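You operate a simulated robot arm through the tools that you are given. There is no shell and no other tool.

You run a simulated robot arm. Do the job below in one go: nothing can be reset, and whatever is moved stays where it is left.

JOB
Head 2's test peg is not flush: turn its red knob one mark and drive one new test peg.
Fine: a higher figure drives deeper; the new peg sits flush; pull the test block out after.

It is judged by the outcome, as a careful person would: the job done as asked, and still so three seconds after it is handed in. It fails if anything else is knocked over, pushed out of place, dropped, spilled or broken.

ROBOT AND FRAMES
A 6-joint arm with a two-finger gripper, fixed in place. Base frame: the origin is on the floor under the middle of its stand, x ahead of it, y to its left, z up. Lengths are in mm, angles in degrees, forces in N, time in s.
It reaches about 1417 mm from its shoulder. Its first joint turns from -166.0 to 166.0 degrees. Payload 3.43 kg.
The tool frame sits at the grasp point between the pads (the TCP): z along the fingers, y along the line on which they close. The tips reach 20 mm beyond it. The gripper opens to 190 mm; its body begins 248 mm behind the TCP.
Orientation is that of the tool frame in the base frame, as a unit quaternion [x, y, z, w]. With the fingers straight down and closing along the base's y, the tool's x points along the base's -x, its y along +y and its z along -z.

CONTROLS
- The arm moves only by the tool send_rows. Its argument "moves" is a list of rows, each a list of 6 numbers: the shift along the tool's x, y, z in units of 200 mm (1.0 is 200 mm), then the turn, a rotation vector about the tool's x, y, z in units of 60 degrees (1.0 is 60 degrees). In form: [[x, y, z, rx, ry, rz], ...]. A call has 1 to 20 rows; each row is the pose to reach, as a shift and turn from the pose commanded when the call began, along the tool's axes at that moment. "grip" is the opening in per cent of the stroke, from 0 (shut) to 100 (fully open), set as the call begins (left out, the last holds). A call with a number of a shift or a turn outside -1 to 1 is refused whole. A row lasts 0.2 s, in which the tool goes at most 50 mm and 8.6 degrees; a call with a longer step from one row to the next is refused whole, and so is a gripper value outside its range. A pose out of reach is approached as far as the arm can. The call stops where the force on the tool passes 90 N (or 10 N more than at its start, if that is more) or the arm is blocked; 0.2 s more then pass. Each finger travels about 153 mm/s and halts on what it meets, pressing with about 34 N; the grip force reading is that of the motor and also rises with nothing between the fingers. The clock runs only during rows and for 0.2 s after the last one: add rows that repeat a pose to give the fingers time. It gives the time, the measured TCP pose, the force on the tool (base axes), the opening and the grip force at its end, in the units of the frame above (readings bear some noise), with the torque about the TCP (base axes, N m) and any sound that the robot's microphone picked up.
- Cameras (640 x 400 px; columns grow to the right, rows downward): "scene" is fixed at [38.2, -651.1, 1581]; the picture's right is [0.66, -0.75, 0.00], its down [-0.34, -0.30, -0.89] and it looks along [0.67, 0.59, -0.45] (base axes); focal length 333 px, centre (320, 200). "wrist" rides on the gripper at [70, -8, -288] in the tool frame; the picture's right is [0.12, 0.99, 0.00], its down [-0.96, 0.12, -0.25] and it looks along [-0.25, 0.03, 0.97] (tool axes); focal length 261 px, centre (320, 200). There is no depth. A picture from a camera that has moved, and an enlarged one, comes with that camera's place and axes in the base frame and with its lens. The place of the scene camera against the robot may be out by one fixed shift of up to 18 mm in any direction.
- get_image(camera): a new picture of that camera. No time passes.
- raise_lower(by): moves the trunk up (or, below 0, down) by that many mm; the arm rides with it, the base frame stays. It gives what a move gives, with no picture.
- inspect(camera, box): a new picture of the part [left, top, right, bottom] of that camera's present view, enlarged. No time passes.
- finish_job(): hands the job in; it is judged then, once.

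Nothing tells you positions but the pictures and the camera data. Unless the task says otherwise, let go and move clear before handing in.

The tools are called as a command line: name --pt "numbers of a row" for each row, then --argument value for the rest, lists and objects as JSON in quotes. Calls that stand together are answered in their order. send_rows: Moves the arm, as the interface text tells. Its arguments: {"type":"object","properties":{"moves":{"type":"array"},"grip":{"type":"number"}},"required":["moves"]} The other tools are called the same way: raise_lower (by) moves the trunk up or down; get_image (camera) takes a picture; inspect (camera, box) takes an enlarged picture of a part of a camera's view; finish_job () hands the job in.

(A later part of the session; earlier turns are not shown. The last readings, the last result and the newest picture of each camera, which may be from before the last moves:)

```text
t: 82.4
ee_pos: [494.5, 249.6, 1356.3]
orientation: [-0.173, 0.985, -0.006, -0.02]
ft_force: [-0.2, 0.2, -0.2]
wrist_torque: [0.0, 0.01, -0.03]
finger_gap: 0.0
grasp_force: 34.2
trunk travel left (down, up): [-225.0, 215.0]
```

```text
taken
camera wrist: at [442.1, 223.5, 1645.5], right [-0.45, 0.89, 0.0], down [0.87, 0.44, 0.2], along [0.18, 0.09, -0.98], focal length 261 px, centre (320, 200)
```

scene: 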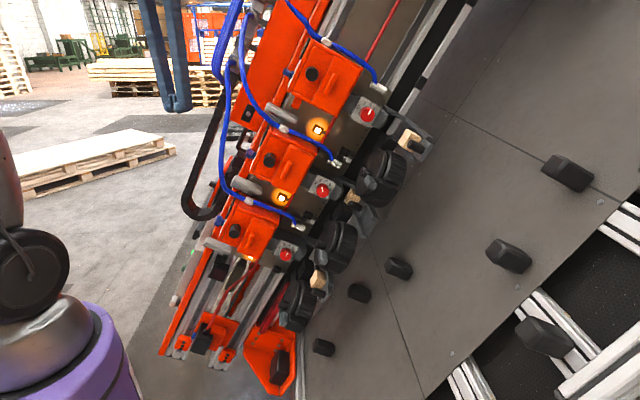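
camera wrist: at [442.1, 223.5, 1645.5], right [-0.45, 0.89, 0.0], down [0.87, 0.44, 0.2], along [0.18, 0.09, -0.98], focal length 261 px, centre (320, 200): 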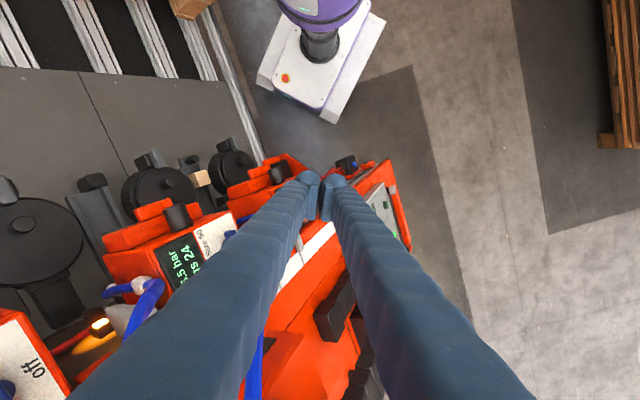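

inspect --camera "wrist" --box '[140, 200, 250, 300]'

inspect --camera "wrist" --box '[350, 165, 410, 245]'

inspect --camera "wrist" --box '[60, 150, 220, 260]'

```text
4.00 times, centred on (195, 250) of wrist
camera zoom: at [442.1, 223.5, 1645.5], right [-0.45, 0.89, 0.0], down [0.87, 0.44, 0.2], along [0.18, 0.09, -0.98], focal length 1043 px, centre (820, 0)
```

zoom: 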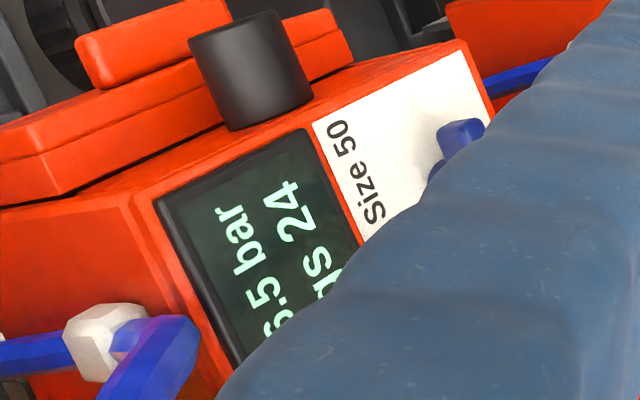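

```text
5.00 times, centred on (380, 205) of wrist
camera zoom: at [442.1, 223.5, 1645.5], right [-0.45, 0.89, 0.0], down [0.87, 0.44, 0.2], along [0.18, 0.09, -0.98], focal length 1303 px, centre (20, 175)
```

zoom: 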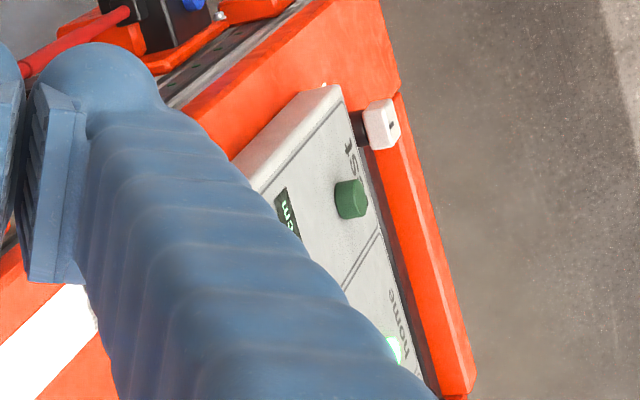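

```text
3.64 times, centred on (140, 205) of wrist
camera zoom: at [442.1, 223.5, 1645.5], right [-0.45, 0.89, 0.0], down [0.87, 0.44, 0.2], along [0.18, 0.09, -0.98], focal length 948 px, centre (974, 182)
```

zoom: 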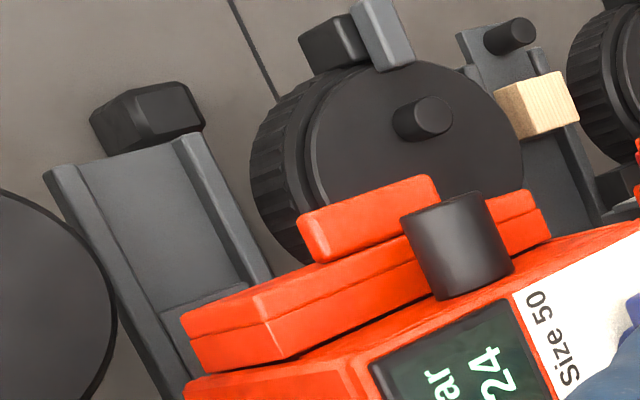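

Head 2's counter still shows 24. I'll swing back and return to the front of head 2, to make sure the tray is truly seated and to study the block again.

send_rows --pt "-0.0146 -0.1976 -0.06 0 0 0.0683" --pt "-0.0151 -0.3958 -0.12 0 0 0.1367" --pt "-0.0014 -0.5935 -0.17 0 0 0.205" --pt "0.0265 -0.7897 -0.21 0 0 0.2733" --pt "0.0682 -0.9834 -0.225 0 0 0.3417"

```text
t: 83.6
ee_pos: [543.6, 74.3, 1417.4]
orientation: [-0.008, 1.0, -0.004, -0.01]
ft_force: [0.4, -0.3, 0.2]
wrist_torque: [0.03, -0.04, 0.01]
finger_gap: 0.1
grasp_force: 33.6
trunk travel left (down, up): [-225.0, 215.0]
```

send_rows --pt "0.02 -0.19 0.02 0 0 0" --pt "0.04 -0.38 0.04 0 0 0" --pt "0.06 -0.57 0.06 0 0 0" --pt "0.08 -0.76 0.08 0 0 0" --pt "0.1 -0.95 0.1 0 0 0"

```text
t: 84.8
ee_pos: [526.2, -116.0, 1399.2]
orientation: [-0.01, 1.0, -0.005, -0.01]
ft_force: [0.4, -0.5, -0.5]
wrist_torque: [0.02, -0.01, -0.02]
finger_gap: 0.0
grasp_force: 34.2
trunk travel left (down, up): [-225.0, 215.0]
```

send_rows --pt "-0.024 -0.039 0.0135 -0.1047 -0.0301 0.0805" --pt "-0.048 -0.078 0.027 -0.2094 -0.0602 0.1611" --pt "-0.072 -0.117 0.0405 -0.3141 -0.0903 0.2416" --pt "-0.095 -0.156 0.054 -0.4189 -0.1205 0.3222" --pt "-0.119 -0.195 0.0675 -0.5236 -0.1506 0.4027" --pt "-0.143 -0.234 0.081 -0.6283 -0.1807 0.4833" --pt "-0.167 -0.2725 0.0945 -0.733 -0.2108 0.5638"

```text
t: 86.4
ee_pos: [559.8, -170.0, 1380.6]
orientation: [0.279, 0.884, 0.364, 0.097]
ft_force: [0.6, -0.9, 0.3]
wrist_torque: [0.02, -0.05, 0.0]
finger_gap: 0.0
grasp_force: 33.5
trunk travel left (down, up): [-225.0, 215.0]
```

send_rows --pt "-0.081 -0.12 0.11 -0.1041 -0.0296 0.0804" --pt "-0.162 -0.239 0.221 -0.2081 -0.0592 0.1608" --pt "-0.243 -0.359 0.331 -0.3122 -0.0888 0.2412" --pt "-0.324 -0.479 0.442 -0.4163 -0.1183 0.3216" --pt "-0.405 -0.599 0.553 -0.5204 -0.1479 0.402" --pt "-0.486 -0.718 0.663 -0.6244 -0.1775 0.4824" --pt "-0.5665 -0.838 0.7735 -0.7285 -0.2071 0.5628" --grip 100

get_image --camera "wrist"

inspect --camera "wrist" --box '[270, 120, 380, 240]'

```text
t: 88.0
ee_pos: [636.9, -240.7, 1149.8]
orientation: [0.499, 0.556, 0.641, 0.176]
ft_force: [-0.4, 0.7, -0.5]
wrist_torque: [0.01, -0.03, -0.03]
finger_gap: 190.0
grasp_force: 0.1
trunk travel left (down, up): [-225.0, 215.0]
```

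```text
taken
camera wrist: at [364.1, -338.3, 1205.4], right [0.27, -0.22, 0.94], down [0.26, -0.92, -0.29], along [0.93, 0.32, -0.2], focal length 261 px, centre (320, 200)
```

wrist: 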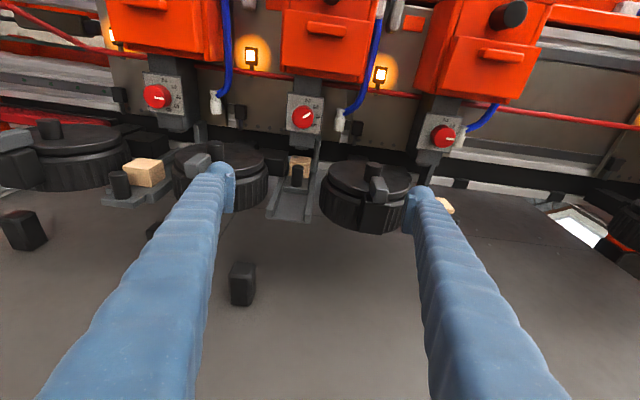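

```text
3.33 times, centred on (325, 180) of wrist
camera zoom: at [364.1, -338.3, 1205.4], right [0.27, -0.22, 0.94], down [0.26, -0.92, -0.29], along [0.93, 0.32, -0.2], focal length 869 px, centre (303, 267)
```

zoom: 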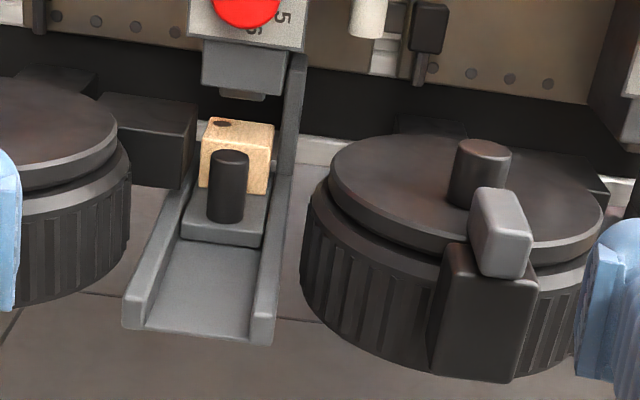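

inspect --camera "wrist" --box '[280, 120, 325, 180]'

inspect --camera "wrist" --box '[286, 148, 314, 170]'

inspect --camera "wrist" --box '[270, 0, 400, 130]'

```text
6.67 times, centred on (302, 150) of wrist
camera zoom: at [364.1, -338.3, 1205.4], right [0.27, -0.22, 0.94], down [0.26, -0.92, -0.29], along [0.93, 0.32, -0.2], focal length 1738 px, centre (437, 533)
```

zoom: 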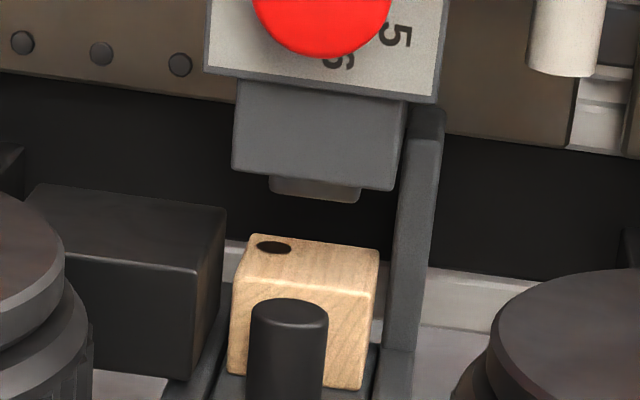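

```text
16.00 times, centred on (300, 159) of wrist
camera zoom: at [364.1, -338.3, 1205.4], right [0.27, -0.22, 0.94], down [0.26, -0.92, -0.29], along [0.93, 0.32, -0.2], focal length 4170 px, centre (640, 856)
```

zoom: 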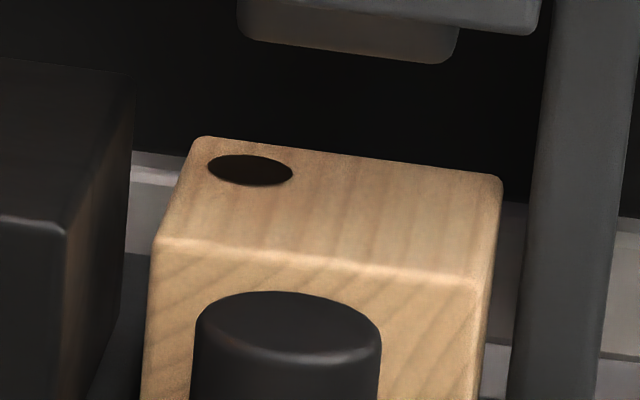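

```text
3.08 times, centred on (335, 65) of wrist
camera zoom: at [364.1, -338.3, 1205.4], right [0.27, -0.22, 0.94], down [0.26, -0.92, -0.29], along [0.93, 0.32, -0.2], focal length 802 px, centre (274, 615)
```

zoom: 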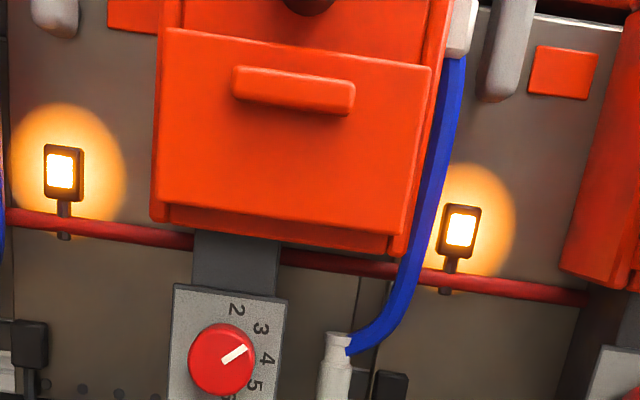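

Nothing has been driven yet (top face has only the old spot, nozzle right above the block). To rule out an incompletely seated tray, I'll push the post firmly with closed fingertips. Moving to a stand-off first.

send_rows --pt "-0.0145 -0.056 0.146 0 0 0" --pt "-0.029 -0.112 0.292 0 0 0" --pt "-0.0435 -0.168 0.437 0 0 0" --pt "-0.058 -0.224 0.583 0 0 0" --pt "-0.058 -0.224 0.583 0 0 0" --grip 0

inspect --camera "wrist" --box '[260, 110, 380, 230]'

```text
t: 89.2
ee_pos: [725.7, -174.2, 1091.0]
orientation: [0.498, 0.557, 0.641, 0.176]
ft_force: [-0.2, -0.2, 1.0]
wrist_torque: [0.04, -0.01, -0.02]
finger_gap: 0.2
grasp_force: 34.0
trunk travel left (down, up): [-225.0, 215.0]
```

```text
3.33 times, centred on (320, 170) of wrist
camera zoom: at [452.7, -272.5, 1147.3], right [0.27, -0.22, 0.94], down [0.26, -0.92, -0.29], along [0.93, 0.32, -0.2], focal length 869 px, centre (320, 300)
```

zoom: 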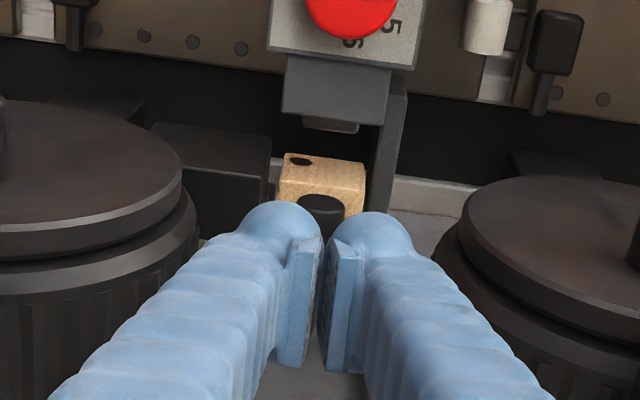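

send_rows --pt "-0.04 0 0.14 0 0 0" --pt "-0.08 0 0.28 0 0 0" --pt "-0.048 0 0.401 0 0 0" --pt "-0.031 0 0.464 0 0 0" --pt "-0.031 0 0.464 0 0 0"

inspect --camera "wrist" --box '[260, 110, 380, 230]'

```text
t: 90.4
ee_pos: [807.2, -127.8, 1077.1]
orientation: [0.498, 0.557, 0.641, 0.176]
ft_force: [-0.4, -1.3, -0.1]
wrist_torque: [0.03, 0.01, -0.02]
finger_gap: 0.0
grasp_force: 33.8
trunk travel left (down, up): [-225.0, 215.0]
```

```text
3.33 times, centred on (320, 170) of wrist
camera zoom: at [534.0, -226.1, 1132.8], right [0.27, -0.22, 0.94], down [0.26, -0.92, -0.29], along [0.93, 0.32, -0.2], focal length 869 px, centre (320, 300)
```

zoom: 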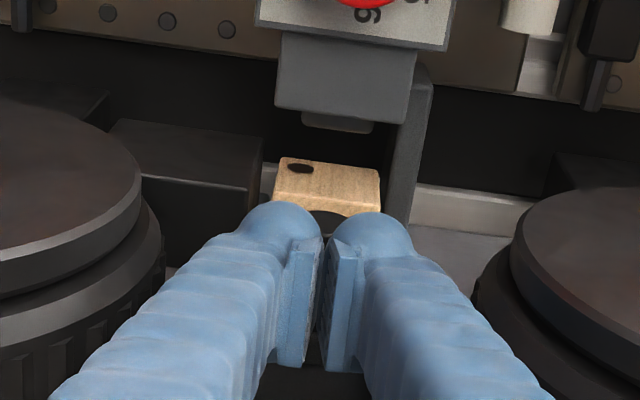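

Fingertips are just in front of the post. Pushing inward in small steps, watching force and any click.

send_rows --pt "0.005 0 0.0193 0 0 0" --pt "0.01 0 0.0386 0 0 0" --pt "0.015 0 0.058 0 0 0" --pt "0.02 0 0.0773 0 0 0" --pt "0.02 0 0.0773 0 0 0"

```text
t: 91.6
ee_pos: [814.8, -122.7, 1077.0]
orientation: [0.5, 0.554, 0.641, 0.177]
ft_force: [-70.7, -52.6, -16.3]
wrist_torque: [-0.47, 0.05, 1.07]
finger_gap: 6.0
grasp_force: 33.4
trunk travel left (down, up): [-225.0, 215.0]
```

The tray is definitely against its hard stop (87 N, no movement, no click). I'll ease off and study the other small objects – the black blocks on the table and the parts of the heads – at high zoom.

send_rows --pt "-0.01 0 -0.05 0 0 0" --pt "0.0 0 -0.2 0 0 0" --pt "0.02 0 -0.4 0 0 0" --pt "0.04 0 -0.6 0 0 0"

inspect --camera "scene" --box '[480, 220, 560, 290]'

inspect --camera "scene" --box '[530, 140, 610, 210]'

get_image --camera "wrist"

get_image --camera "scene"

```text
t: 92.6
ee_pos: [715.1, -175.5, 1095.3]
orientation: [0.498, 0.557, 0.642, 0.175]
ft_force: [-0.8, -0.9, 0.2]
wrist_torque: [-0.03, 0.03, -0.03]
finger_gap: 0.0
grasp_force: 34.1
trunk travel left (down, up): [-225.0, 215.0]
```

```text
5.71 times, centred on (520, 255) of scene
camera zoom: at [38.2, -651.1, 1581.0], right [0.66, -0.75, 0.0], down [-0.34, -0.3, -0.89], along [0.67, 0.59, -0.45], focal length 1901 px, centre (-823, -114)
```

zoom: 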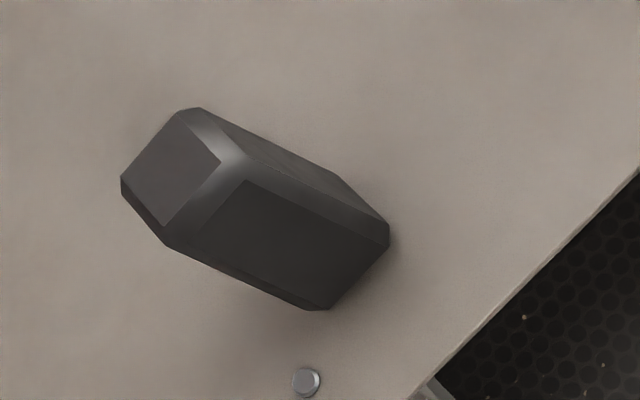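

```text
5.71 times, centred on (570, 175) of scene
camera zoom: at [38.2, -651.1, 1581.0], right [0.66, -0.75, 0.0], down [-0.34, -0.3, -0.89], along [0.67, 0.59, -0.45], focal length 1901 px, centre (-1109, 343)
```

zoom: 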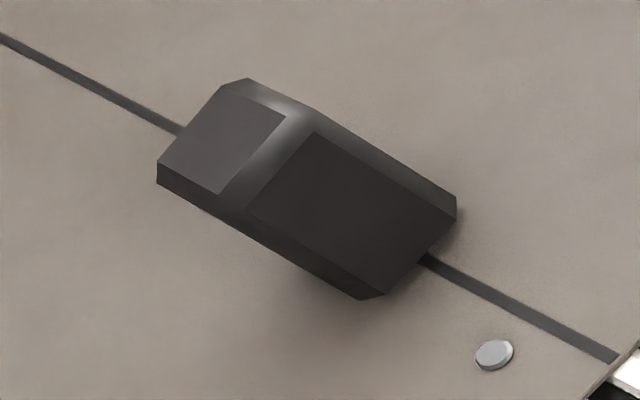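

```text
taken
camera wrist: at [441.1, -274.0, 1150.5], right [0.27, -0.22, 0.94], down [0.26, -0.92, -0.29], along [0.93, 0.32, -0.19], focal length 261 px, centre (320, 200)
```

wrist: 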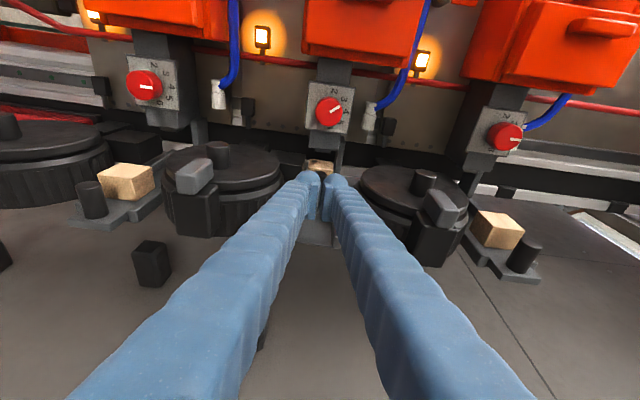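

```text
taken
```

scene: 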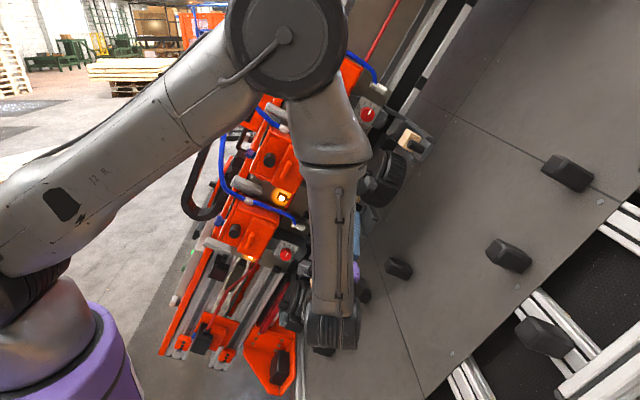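

The black blocks are plain posts. The only labelled button within reach is "Try", and my earlier press there was slightly tilted and near its edge. I'll go back and press it again – perfectly square, centred on one fingertip, with the camera able to see the button.

send_rows --pt "-0.033 0.058 -0.196 0 0 0" --pt "-0.066 0.117 -0.392 0 0 0" --pt "-0.1 0.1755 -0.589 0 0 0" --pt "-0.133 0.234 -0.785 0 0 0" --pt "-0.166 0.2925 -0.981 0 0 0"

```text
t: 93.8
ee_pos: [582.7, -327.7, 1154.9]
orientation: [0.498, 0.557, 0.641, 0.175]
ft_force: [-0.1, 0.1, -0.3]
wrist_torque: [0.0, -0.01, 0.04]
finger_gap: 0.0
grasp_force: 34.8
trunk travel left (down, up): [-225.0, 215.0]
```

send_rows --pt "-0.048 0.1415 -0.144 0 -0.104 0" --pt "-0.097 0.283 -0.2875 0 -0.208 0" --pt "-0.145 0.4245 -0.431 0 -0.3125 0" --pt "-0.193 0.566 -0.575 0 -0.417 0" --pt "-0.242 0.7075 -0.719 0 -0.521 0" --pt "-0.29 0.849 -0.8625 0 -0.625 0"

```text
t: 95.2
ee_pos: [520.1, -519.2, 1299.8]
orientation: [0.678, 0.47, 0.447, 0.346]
ft_force: [0.2, -0.4, -0.5]
wrist_torque: [0.02, -0.01, 0.03]
finger_gap: 0.2
grasp_force: 34.1
trunk travel left (down, up): [-225.0, 215.0]
```

send_rows --pt "-0.1365 -0.01 -0.102 0 -0.125 0" --pt "-0.273 -0.019 -0.204 0 -0.25 0" --pt "-0.4095 -0.029 -0.307 0 -0.375 0" --pt "-0.546 -0.039 -0.409 0 -0.5 0" --pt "-0.6825 -0.0485 -0.511 0 -0.625 0"

get_image --camera "wrist"

```text
t: 96.4
ee_pos: [399.3, -637.7, 1288.2]
orientation: [0.787, 0.334, 0.204, 0.478]
ft_force: [0.6, 0.0, 0.2]
wrist_torque: [0.01, 0.01, -0.01]
finger_gap: 0.0
grasp_force: 34.6
trunk travel left (down, up): [-225.0, 215.0]
```

```text
taken
camera wrist: at [261.7, -407.6, 1411.3], right [0.41, -0.23, 0.88], down [-0.79, -0.58, 0.21], along [0.46, -0.78, -0.42], focal length 261 px, centre (320, 200)
```

wrist: 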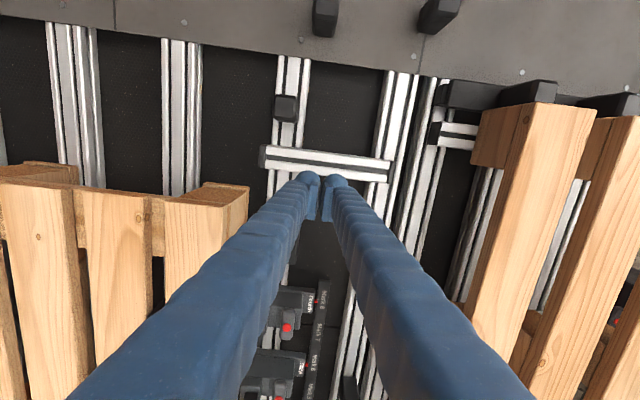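

send_rows --pt "-0.167 -0.0345 0.02 0 0 0" --pt "-0.334 -0.069 0.06 0 0 0" --pt "-0.5 -0.1035 0.1 0 0 0" --pt "-0.667 -0.138 0.15 0 0 0" --pt "-0.8345 -0.1725 0.1975 0 0 0" --pt "-0.8345 -0.1725 0.1975 0 0 0"

get_image --camera "wrist"

inspect --camera "wrist" --box '[260, 110, 380, 230]'

```text
t: 97.8
ee_pos: [303.7, -771.4, 1241.4]
orientation: [0.785, 0.335, 0.206, 0.479]
ft_force: [0.7, 0.0, 0.2]
wrist_torque: [0.0, -0.05, 0.07]
finger_gap: 0.1
grasp_force: 34.1
trunk travel left (down, up): [-225.0, 215.0]
```

```text
taken
camera wrist: at [163.5, -543.0, 1363.8], right [0.41, -0.23, 0.88], down [-0.79, -0.58, 0.21], along [0.46, -0.78, -0.42], focal length 261 px, centre (320, 200)
```

wrist: 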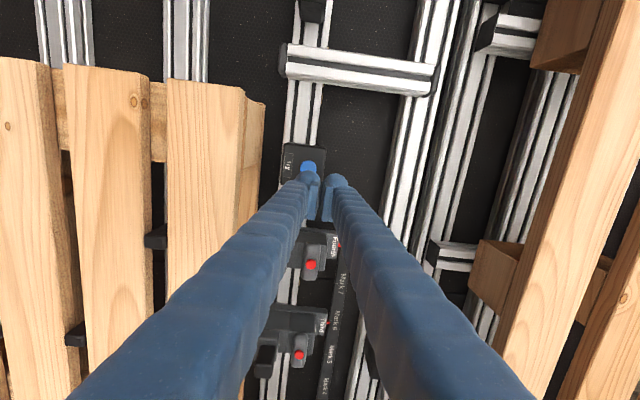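

```text
3.33 times, centred on (320, 170) of wrist
camera zoom: at [163.5, -543.0, 1363.8], right [0.41, -0.23, 0.88], down [-0.79, -0.58, 0.21], along [0.46, -0.78, -0.42], focal length 869 px, centre (320, 300)
```

zoom: 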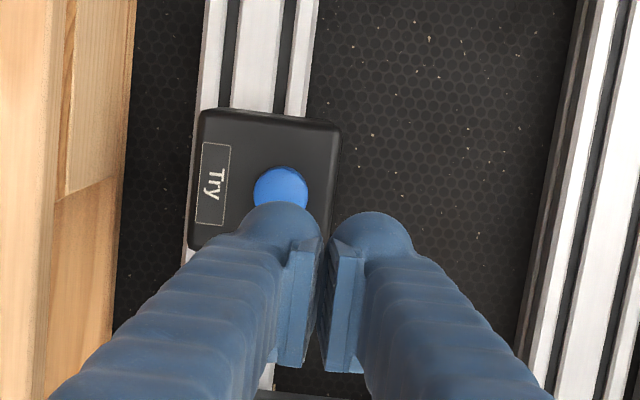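

Aligned squarely now: left fingertip over the blue button. Advancing 95 mm with a small lateral correction.

send_rows --pt "-0.01 -0.006 0.1 0 0 0" --pt "-0.02 -0.015 0.2 0 0 0" --pt "-0.023 -0.015 0.3 0 0 0" --pt "-0.023 -0.015 0.4 0 0 0" --pt "-0.023 -0.015 0.475 0 0 0" --pt "-0.023 -0.015 0.475 0 0 0"

inspect --camera "wrist" --box '[260, 110, 380, 230]'

```text
t: 99.2
ee_pos: [357.3, -834.5, 1194.0]
orientation: [0.785, 0.335, 0.205, 0.479]
ft_force: [-0.1, 0.3, 0.2]
wrist_torque: [0.0, 0.0, 0.0]
finger_gap: 0.0
grasp_force: 34.4
trunk travel left (down, up): [-225.0, 215.0]
```

```text
3.33 times, centred on (320, 170) of wrist
camera zoom: at [218.5, -604.5, 1317.3], right [0.41, -0.23, 0.88], down [-0.79, -0.58, 0.21], along [0.46, -0.78, -0.42], focal length 869 px, centre (320, 300)
```

zoom: 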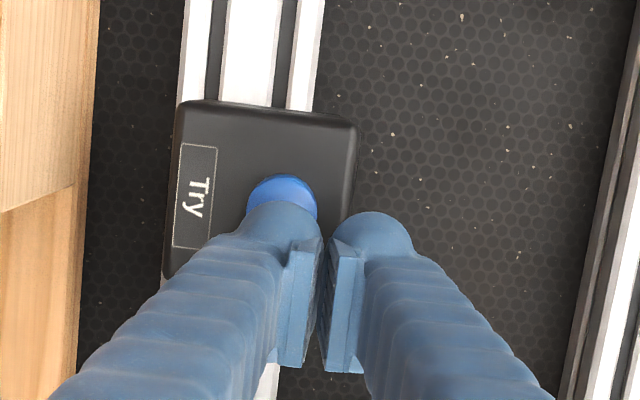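

inspect --camera "wrist" --box '[290, 150, 326, 180]'

send_rows --pt "0 0 0.02 0 0 0" --pt "0 0 0.04 0 0 0" --pt "0 0 0.05 0 0 0" --pt "0 0 0.055 0 0 0"

inspect --camera "wrist" --box '[290, 150, 326, 180]'

```text
13.33 times, centred on (308, 165) of wrist
camera zoom: at [218.5, -604.5, 1317.3], right [0.41, -0.23, 0.88], down [-0.79, -0.58, 0.21], along [0.46, -0.78, -0.42], focal length 3475 px, centre (480, 667)
```

zoom: 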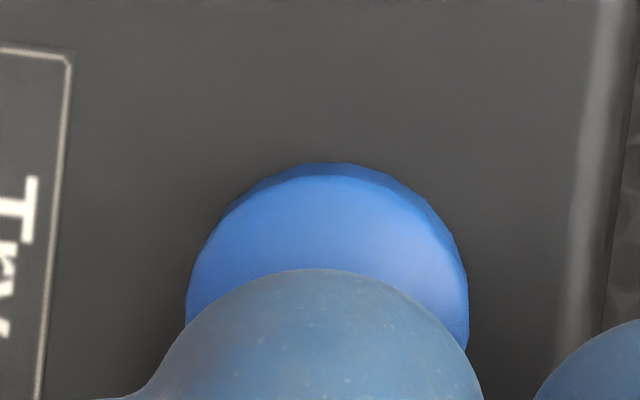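

```text
t: 100.2
ee_pos: [363.1, -839.6, 1190.2]
orientation: [0.785, 0.334, 0.205, 0.479]
ft_force: [-4.6, 1.5, 1.0]
wrist_torque: [0.05, 0.03, 0.03]
finger_gap: 0.0
grasp_force: 33.9
trunk travel left (down, up): [-225.0, 215.0]
```

```text
13.33 times, centred on (308, 165) of wrist
camera zoom: at [225.1, -610.0, 1312.5], right [0.41, -0.23, 0.88], down [-0.79, -0.58, 0.21], along [0.46, -0.78, -0.42], focal length 3475 px, centre (480, 667)
```

zoom: 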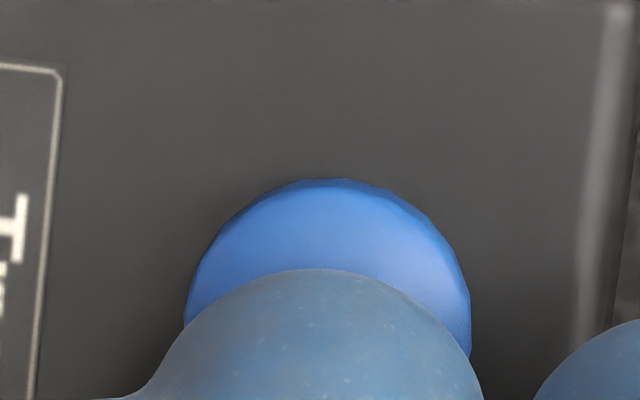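

Contact starting (5 N), and I can now see the button against its box. Pressing while watching whether it sinks.

send_rows --pt "0 0 0.01 0 0 0" --pt "0 0 0.02 0 0 0" --pt "0 0 0.02 0 0 0"

inspect --camera "wrist" --box '[290, 150, 326, 180]'

send_rows --pt "0 0 0.01 0 0 0" --pt "0 0 0.02 0 0 0" --pt "0 0 0.02 0 0 0"

inspect --camera "wrist" --box '[290, 150, 326, 180]'

```text
t: 101.0
ee_pos: [364.7, -839.6, 1187.5]
orientation: [0.785, 0.334, 0.205, 0.479]
ft_force: [-15.9, 16.1, 5.7]
wrist_torque: [0.34, 0.2, 0.32]
finger_gap: 0.2
grasp_force: 34.5
trunk travel left (down, up): [-225.0, 215.0]
```

```text
13.33 times, centred on (308, 165) of wrist
camera zoom: at [226.3, -611.2, 1311.4], right [0.41, -0.23, 0.88], down [-0.79, -0.58, 0.21], along [0.46, -0.78, -0.42], focal length 3475 px, centre (480, 667)
```

zoom: 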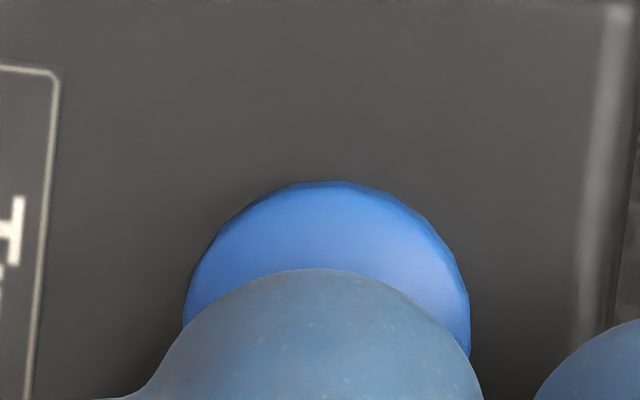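

```text
t: 101.8
ee_pos: [366.8, -843.2, 1187.4]
orientation: [0.785, 0.334, 0.205, 0.479]
ft_force: [-27.4, 34.0, 10.2]
wrist_torque: [0.69, 0.37, 0.64]
finger_gap: 0.0
grasp_force: 35.0
trunk travel left (down, up): [-225.0, 215.0]
```

```text
13.33 times, centred on (308, 165) of wrist
camera zoom: at [227.4, -612.5, 1310.3], right [0.41, -0.23, 0.88], down [-0.79, -0.58, 0.21], along [0.46, -0.78, -0.42], focal length 3475 px, centre (480, 667)
```

zoom: 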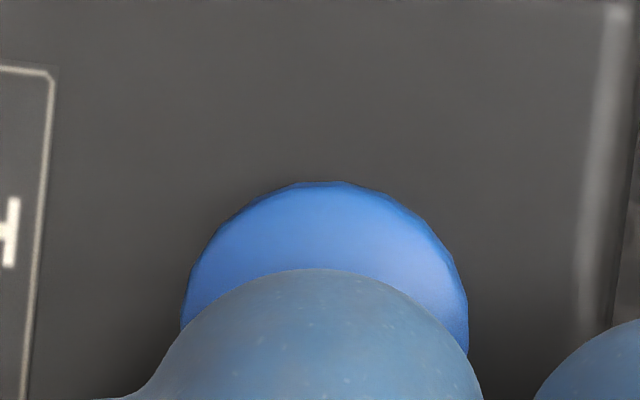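

The button clearly does not sink relative to its box (45 N) – "Try" is a fixed prop. I'll release it and back away to re-think; the heads' black cylinders might be handles to pull or turn rather than push-buttons.

send_rows --pt "0 0 -0.05 0 0 0" --pt "0 0 -0.2 0 0 0" --pt "0 0 -0.4 0 0 0" --pt "0.05 0 -0.6 0 0 0" --pt "0.2 0.04 -0.75 0 0 0" --pt "0.4 0.08 -0.8 0 0 0" --pt "0.6 0.12 -0.85 0 0 0" --pt "0.8 0.17 -0.9 0 0 0"

get_image --camera "wrist"

```text
t: 103.6
ee_pos: [376.4, -627.3, 1300.7]
orientation: [0.785, 0.335, 0.206, 0.479]
ft_force: [0.6, 0.8, -0.1]
wrist_torque: [0.02, 0.03, -0.04]
finger_gap: 0.2
grasp_force: 34.3
trunk travel left (down, up): [-225.0, 215.0]
```

```text
taken
camera wrist: at [237.2, -398.8, 1422.9], right [0.41, -0.23, 0.88], down [-0.79, -0.58, 0.21], along [0.46, -0.78, -0.42], focal length 261 px, centre (320, 200)
```

wrist: 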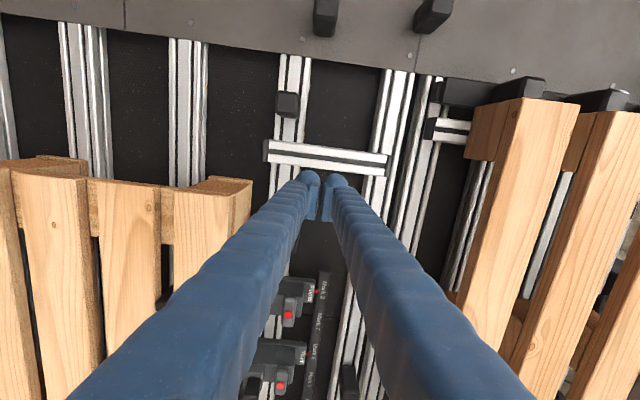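

inspect --camera "wrist" --box '[540, 60, 640, 200]'

inspect --camera "wrist" --box '[540, 230, 640, 400]'

inspect --camera "wrist" --box '[240, 60, 440, 180]'

inspect --camera "wrist" --box '[230, 260, 380, 400]'

```text
2.86 times, centred on (590, 130) of wrist
camera zoom: at [237.2, -398.8, 1422.9], right [0.41, -0.23, 0.88], down [-0.79, -0.58, 0.21], along [0.46, -0.78, -0.42], focal length 745 px, centre (-451, 400)
```

zoom: 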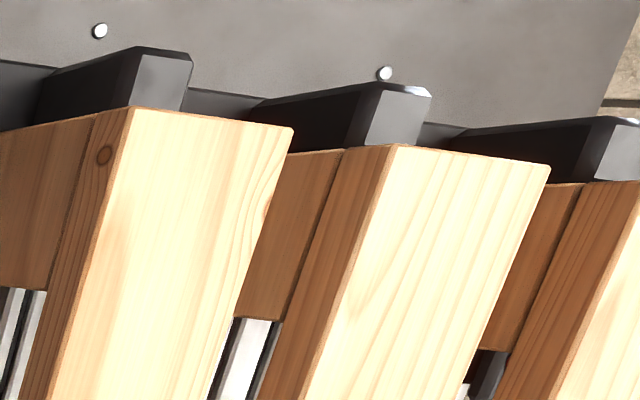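

```text
2.35 times, centred on (590, 315) of wrist
camera zoom: at [237.2, -398.8, 1422.9], right [0.41, -0.23, 0.88], down [-0.79, -0.58, 0.21], along [0.46, -0.78, -0.42], focal length 613 px, centre (-315, -71)
```

zoom: 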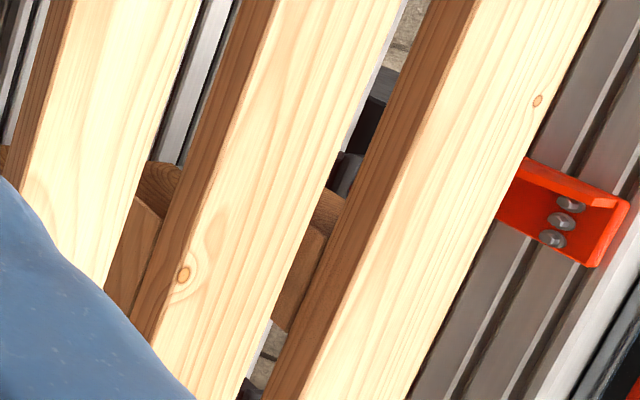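

```text
3.20 times, centred on (340, 120) of wrist
camera zoom: at [237.2, -398.8, 1422.9], right [0.41, -0.23, 0.88], down [-0.79, -0.58, 0.21], along [0.46, -0.78, -0.42], focal length 834 px, centre (256, 456)
```

zoom: 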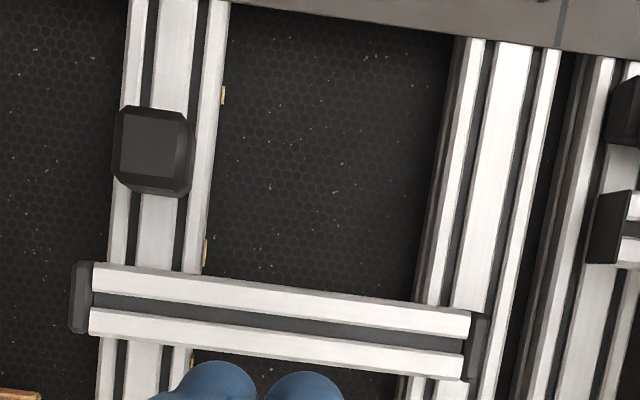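

```text
2.86 times, centred on (305, 330) of wrist
camera zoom: at [237.2, -398.8, 1422.9], right [0.41, -0.23, 0.88], down [-0.79, -0.58, 0.21], along [0.46, -0.78, -0.42], focal length 745 px, centre (363, -171)
```

zoom: 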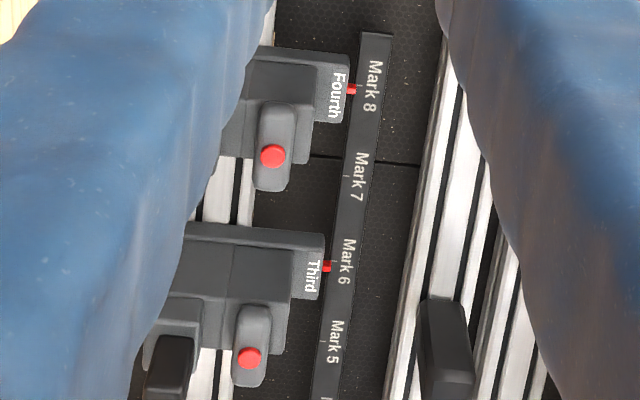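

There's also a small black box with a blue round piece at the left end of the rails where the red line ends. Zooming on it in the scene camera, and scanning for any other labelled box near the heads.

inspect --camera "scene" --box '[180, 315, 230, 365]'

inspect --camera "scene" --box '[200, 240, 260, 310]'

get_image --camera "scene"

```text
8.00 times, centred on (205, 340) of scene
camera zoom: at [38.2, -651.1, 1581.0], right [0.66, -0.75, 0.0], down [-0.34, -0.3, -0.89], along [0.67, 0.59, -0.45], focal length 2661 px, centre (1240, -920)
```

zoom: 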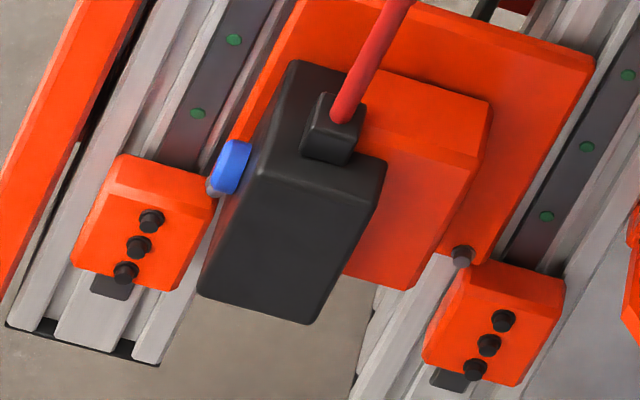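

```text
5.71 times, centred on (230, 275) of scene
camera zoom: at [38.2, -651.1, 1581.0], right [0.66, -0.75, 0.0], down [-0.34, -0.3, -0.89], along [0.67, 0.59, -0.45], focal length 1901 px, centre (834, -229)
```

zoom: 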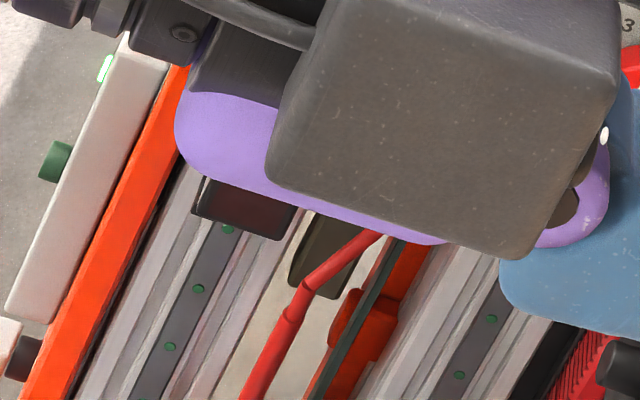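

```text
taken
```

scene: 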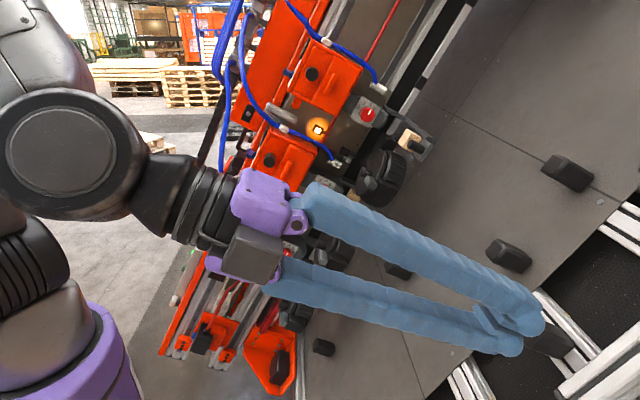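

Reviewing: the pendant is unreachable because of the robot's own pole, "Try" and the black cylinder don't move when pushed. I'll return to head 2 and carefully check whether the black cylinder is a handle that can be turned or pulled.

send_rows --pt "0.178 0.012 0.0255 0 0.125 0" --pt "0.355 0.024 0.051 0 0.25 0" --pt "0.533 0.036 0.0765 0 0.375 0" --pt "0.711 0.048 0.102 0 0.5 0" --pt "0.8885 0.06 0.1275 0 0.625 0"

```text
t: 104.8
ee_pos: [518.3, -518.5, 1300.9]
orientation: [0.677, 0.471, 0.447, 0.345]
ft_force: [0.2, -0.1, -0.7]
wrist_torque: [0.02, 0.02, -0.06]
finger_gap: 0.1
grasp_force: 34.4
trunk travel left (down, up): [-225.0, 215.0]
```

send_rows --pt "0.162 -0.118 0.059 0 0.121 0" --pt "0.325 -0.237 0.118 0 0.242 0" --pt "0.487 -0.355 0.176 0 0.362 0" --pt "0.65 -0.474 0.235 0 0.483 0" --pt "0.812 -0.592 0.294 0 0.604 0"

```text
t: 106.0
ee_pos: [560.0, -331.3, 1217.9]
orientation: [0.504, 0.555, 0.636, 0.183]
ft_force: [-0.5, -1.4, -0.1]
wrist_torque: [0.05, -0.01, 0.03]
finger_gap: 0.0
grasp_force: 34.5
trunk travel left (down, up): [-225.0, 215.0]
```

send_rows --pt "0.139 -0.036 0.096 0 0.121 0" --pt "0.278 -0.072 0.191 0 0.242 0" --pt "0.417 -0.107 0.287 0 0.362 0" --pt "0.556 -0.143 0.382 0 0.483 0" --pt "0.6945 -0.179 0.478 0 0.604 0" --grip 45

get_image --camera "wrist"

```text
t: 107.2
ee_pos: [571.1, -160.9, 1234.3]
orientation: [0.282, 0.584, 0.761, 0.001]
ft_force: [-0.5, 0.4, -0.1]
wrist_torque: [0.02, -0.04, 0.02]
finger_gap: 85.5
grasp_force: 0.1
trunk travel left (down, up): [-225.0, 215.0]
```

```text
taken
camera wrist: at [385.2, -390.9, 1210.2], right [0.23, -0.28, 0.93], down [0.74, -0.57, -0.35], along [0.63, 0.77, 0.07], focal length 261 px, centre (320, 200)
```

wrist: 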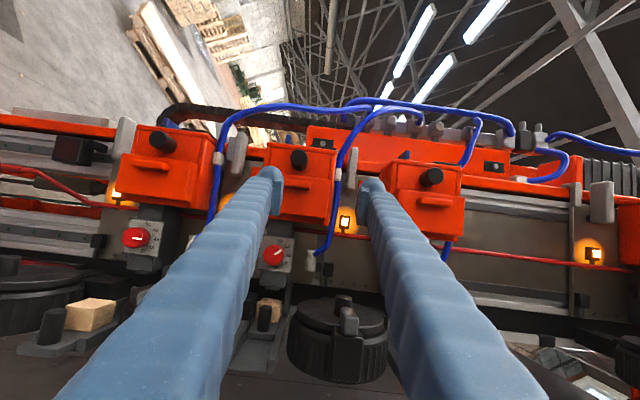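

inspect --camera "wrist" --box '[215, 120, 375, 240]'

inspect --camera "wrist" --box '[275, 140, 325, 180]'

inspect --camera "wrist" --box '[325, 140, 375, 240]'

```text
3.33 times, centred on (295, 180) of wrist
camera zoom: at [385.2, -390.9, 1210.2], right [0.23, -0.28, 0.93], down [0.74, -0.57, -0.35], along [0.63, 0.77, 0.07], focal length 869 px, centre (403, 267)
```

zoom: 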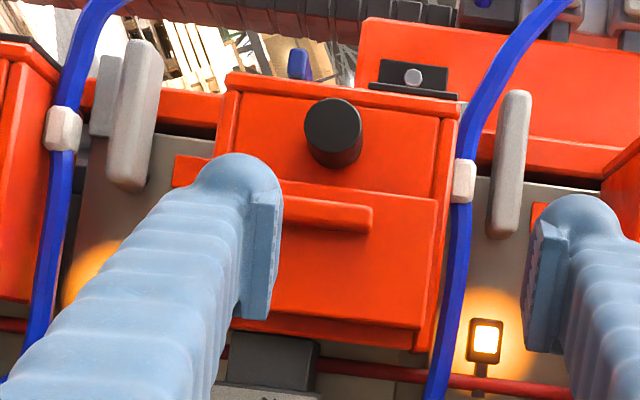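

```text
10.00 times, centred on (300, 160) of wrist
camera zoom: at [385.2, -390.9, 1210.2], right [0.23, -0.28, 0.93], down [0.74, -0.57, -0.35], along [0.63, 0.77, 0.07], focal length 2606 px, centre (520, 600)
```

zoom: 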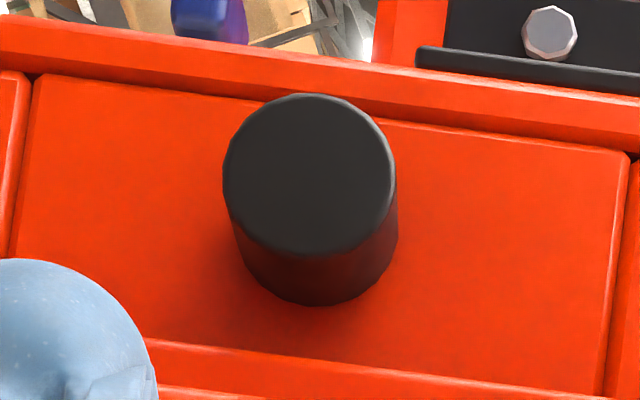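

```text
4.00 times, centred on (350, 190) of wrist
camera zoom: at [385.2, -390.9, 1210.2], right [0.23, -0.28, 0.93], down [0.74, -0.57, -0.35], along [0.63, 0.77, 0.07], focal length 1043 px, centre (200, 240)
```

zoom: 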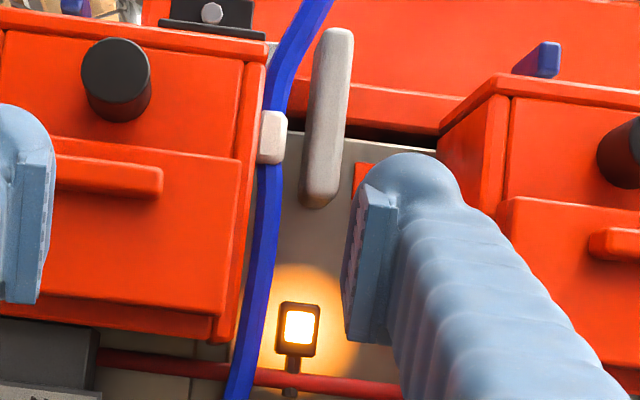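

send_rows --pt "0.04 -0.045 0.167 0 0 0" --pt "0.08 -0.09 0.333 0 0 0" --pt "0.12 -0.134 0.5 0 0 0" --pt "0.16 -0.179 0.666 0 0 0" --pt "0.2 -0.224 0.833 0 0 0" --pt "0.2 -0.224 0.833 0 0 0"

inspect --camera "wrist" --box '[260, 120, 380, 230]'

```text
t: 108.6
ee_pos: [594.9, 13.7, 1235.8]
orientation: [0.282, 0.584, 0.761, 0.001]
ft_force: [0.8, 1.0, 0.2]
wrist_torque: [0.02, -0.02, -0.05]
finger_gap: 85.3
grasp_force: 0.0
trunk travel left (down, up): [-225.0, 215.0]
```

```text
3.64 times, centred on (320, 175) of wrist
camera zoom: at [408.6, -215.7, 1212.5], right [0.23, -0.28, 0.93], down [0.74, -0.57, -0.35], along [0.63, 0.77, 0.07], focal length 948 px, centre (320, 291)
```

zoom: 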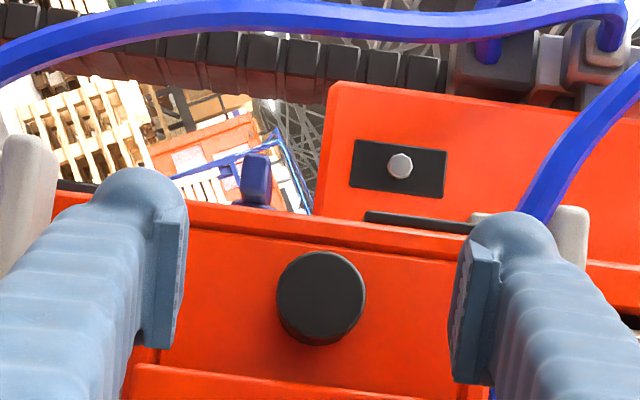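

Cylinder is centred between the fingers. Advancing so the pads straddle its outer half, with the opening reduced to 60 mm.

send_rows --pt "-0.02 0.004 0.055 0 0 0" --pt "-0.04 0.008 0.11 0 0 0" --pt "-0.06 0.012 0.165 0 0 0" --pt "-0.08 0.015 0.22 0 0 0" --pt "-0.095 0.015 0.261 0 0 0" --pt "-0.1075 0.015 0.295 0 0 0" --pt "-0.1075 0.015 0.295 0 0 0" --grip 32

inspect --camera "wrist" --box '[260, 140, 380, 250]'

```text
t: 110.2
ee_pos: [640.0, 58.7, 1240.1]
orientation: [0.283, 0.584, 0.761, 0.0]
ft_force: [-1.1, 0.4, 0.4]
wrist_torque: [-0.03, -0.03, 0.0]
finger_gap: 60.8
grasp_force: 0.1
trunk travel left (down, up): [-225.0, 215.0]
```

```text
3.64 times, centred on (320, 195) of wrist
camera zoom: at [453.5, -171.6, 1216.3], right [0.23, -0.28, 0.93], down [0.74, -0.57, -0.35], along [0.63, 0.77, 0.07], focal length 948 px, centre (320, 218)
```

zoom: 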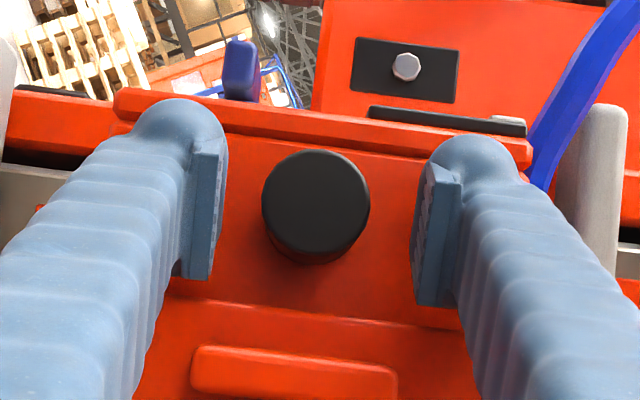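

send_rows --pt "0 0 0 0 0 0" --pt "0 0 0 0 0 0" --pt "0 0 0 0 0 0" --grip 0

send_rows --pt "0 0 0 -0.02 0 0.055" --pt "0 0 0 -0.04 0 0.11" --pt "0 0 0 -0.04 0 0.11"

inspect --camera "wrist" --box '[260, 140, 380, 250]'

```text
t: 111.0
ee_pos: [638.3, 58.9, 1238.9]
orientation: [0.283, 0.584, 0.761, 0.0]
ft_force: [-10.1, 1.5, -20.8]
wrist_torque: [-0.14, 0.12, 0.08]
finger_gap: 32.4
grasp_force: 45.3
trunk travel left (down, up): [-225.0, 215.0]
```

```text
t: 111.8
ee_pos: [639.8, 59.7, 1238.6]
orientation: [0.317, 0.552, 0.77, -0.038]
ft_force: [-12.7, -4.1, -38.0]
wrist_torque: [-0.11, 0.32, 0.07]
finger_gap: 32.3
grasp_force: 44.7
trunk travel left (down, up): [-225.0, 215.0]
```

```text
3.64 times, centred on (320, 195) of wrist
camera zoom: at [451.8, -169.6, 1212.7], right [0.31, -0.35, 0.88], down [0.7, -0.54, -0.46], along [0.64, 0.76, 0.08], focal length 948 px, centre (320, 218)
```

zoom: 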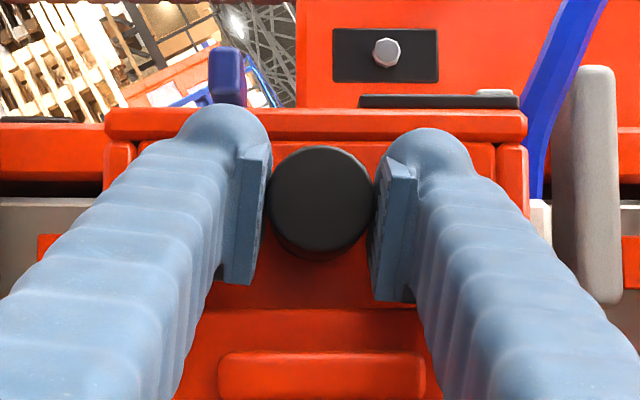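

send_rows --pt "0 -0.005 0 0.02 0 -0.055" --pt "0 -0.01 0 0.04 0 -0.11" --pt "0 -0.01 0 0.04 0 -0.11"

send_rows --pt "0.0034 0 -0.0094 0 0 0" --pt "0.0068 0 -0.0188 0 0 0" --pt "0.0103 0 -0.0282 0 0 0" --pt "0.0103 0 -0.0282 0 0 0"

inspect --camera "wrist" --box '[260, 140, 380, 250]'

```text
t: 112.6
ee_pos: [637.9, 60.6, 1240.5]
orientation: [0.281, 0.584, 0.762, 0.002]
ft_force: [1.2, 5.6, -5.4]
wrist_torque: [-0.05, -0.12, 0.15]
finger_gap: 32.8
grasp_force: 44.9
trunk travel left (down, up): [-225.0, 215.0]
```

```text
t: 113.6
ee_pos: [635.3, 56.5, 1239.7]
orientation: [0.282, 0.584, 0.761, 0.001]
ft_force: [36.2, 23.0, 31.6]
wrist_torque: [0.03, -0.01, -0.03]
finger_gap: 32.8
grasp_force: 45.2
trunk travel left (down, up): [-225.0, 215.0]
```

```text
3.64 times, centred on (320, 195) of wrist
camera zoom: at [450.3, -173.4, 1214.8], right [0.23, -0.28, 0.93], down [0.74, -0.58, -0.35], along [0.63, 0.77, 0.07], focal length 948 px, centre (320, 218)
```

zoom: 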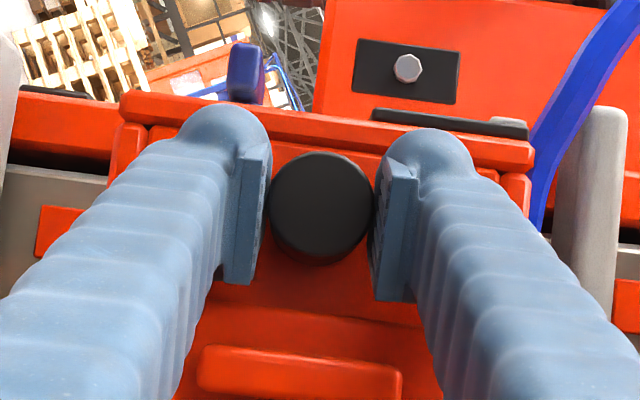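

The black cylinder is firmly fixed (no pull, no push). Releasing it and backing out. Next I'll look at the red knob's construction – it seems to have a thinner neck, so it might be a push-to-fire knob.

send_rows --pt "0 0 0 0 0 0" --pt "0 0 0 0 0 0" --grip 32

send_rows --pt "0.02 0 -0.055 0 0 0" --pt "0.05 0 -0.137 0 0 0" --pt "0.09 0 -0.247 0 0 0" --pt "0.13 0 -0.36 0 0 0"

get_image --camera "wrist"

```text
t: 114.2
ee_pos: [633.1, 56.3, 1237.6]
orientation: [0.283, 0.585, 0.76, 0.0]
ft_force: [0.8, 0.1, 0.2]
wrist_torque: [-0.02, -0.01, -0.02]
finger_gap: 60.8
grasp_force: 0.1
trunk travel left (down, up): [-225.0, 215.0]
```

```text
t: 115.2
ee_pos: [580.7, -1.1, 1239.5]
orientation: [0.283, 0.584, 0.761, 0.001]
ft_force: [-1.0, 0.3, 0.3]
wrist_torque: [0.0, -0.02, 0.03]
finger_gap: 60.6
grasp_force: 0.0
trunk travel left (down, up): [-225.0, 215.0]
```

```text
taken
camera wrist: at [394.9, -230.9, 1214.3], right [0.23, -0.28, 0.93], down [0.74, -0.57, -0.35], along [0.63, 0.77, 0.07], focal length 261 px, centre (320, 200)
```

wrist: 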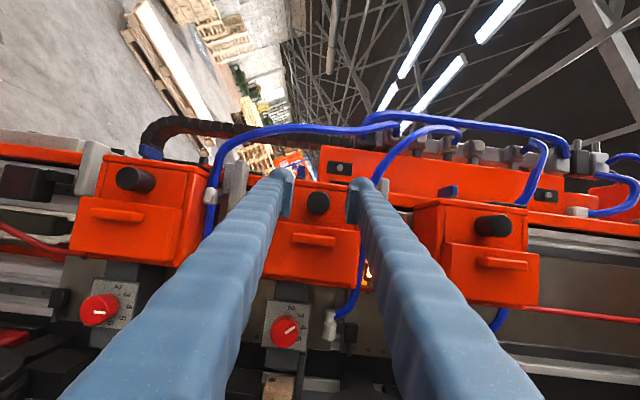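

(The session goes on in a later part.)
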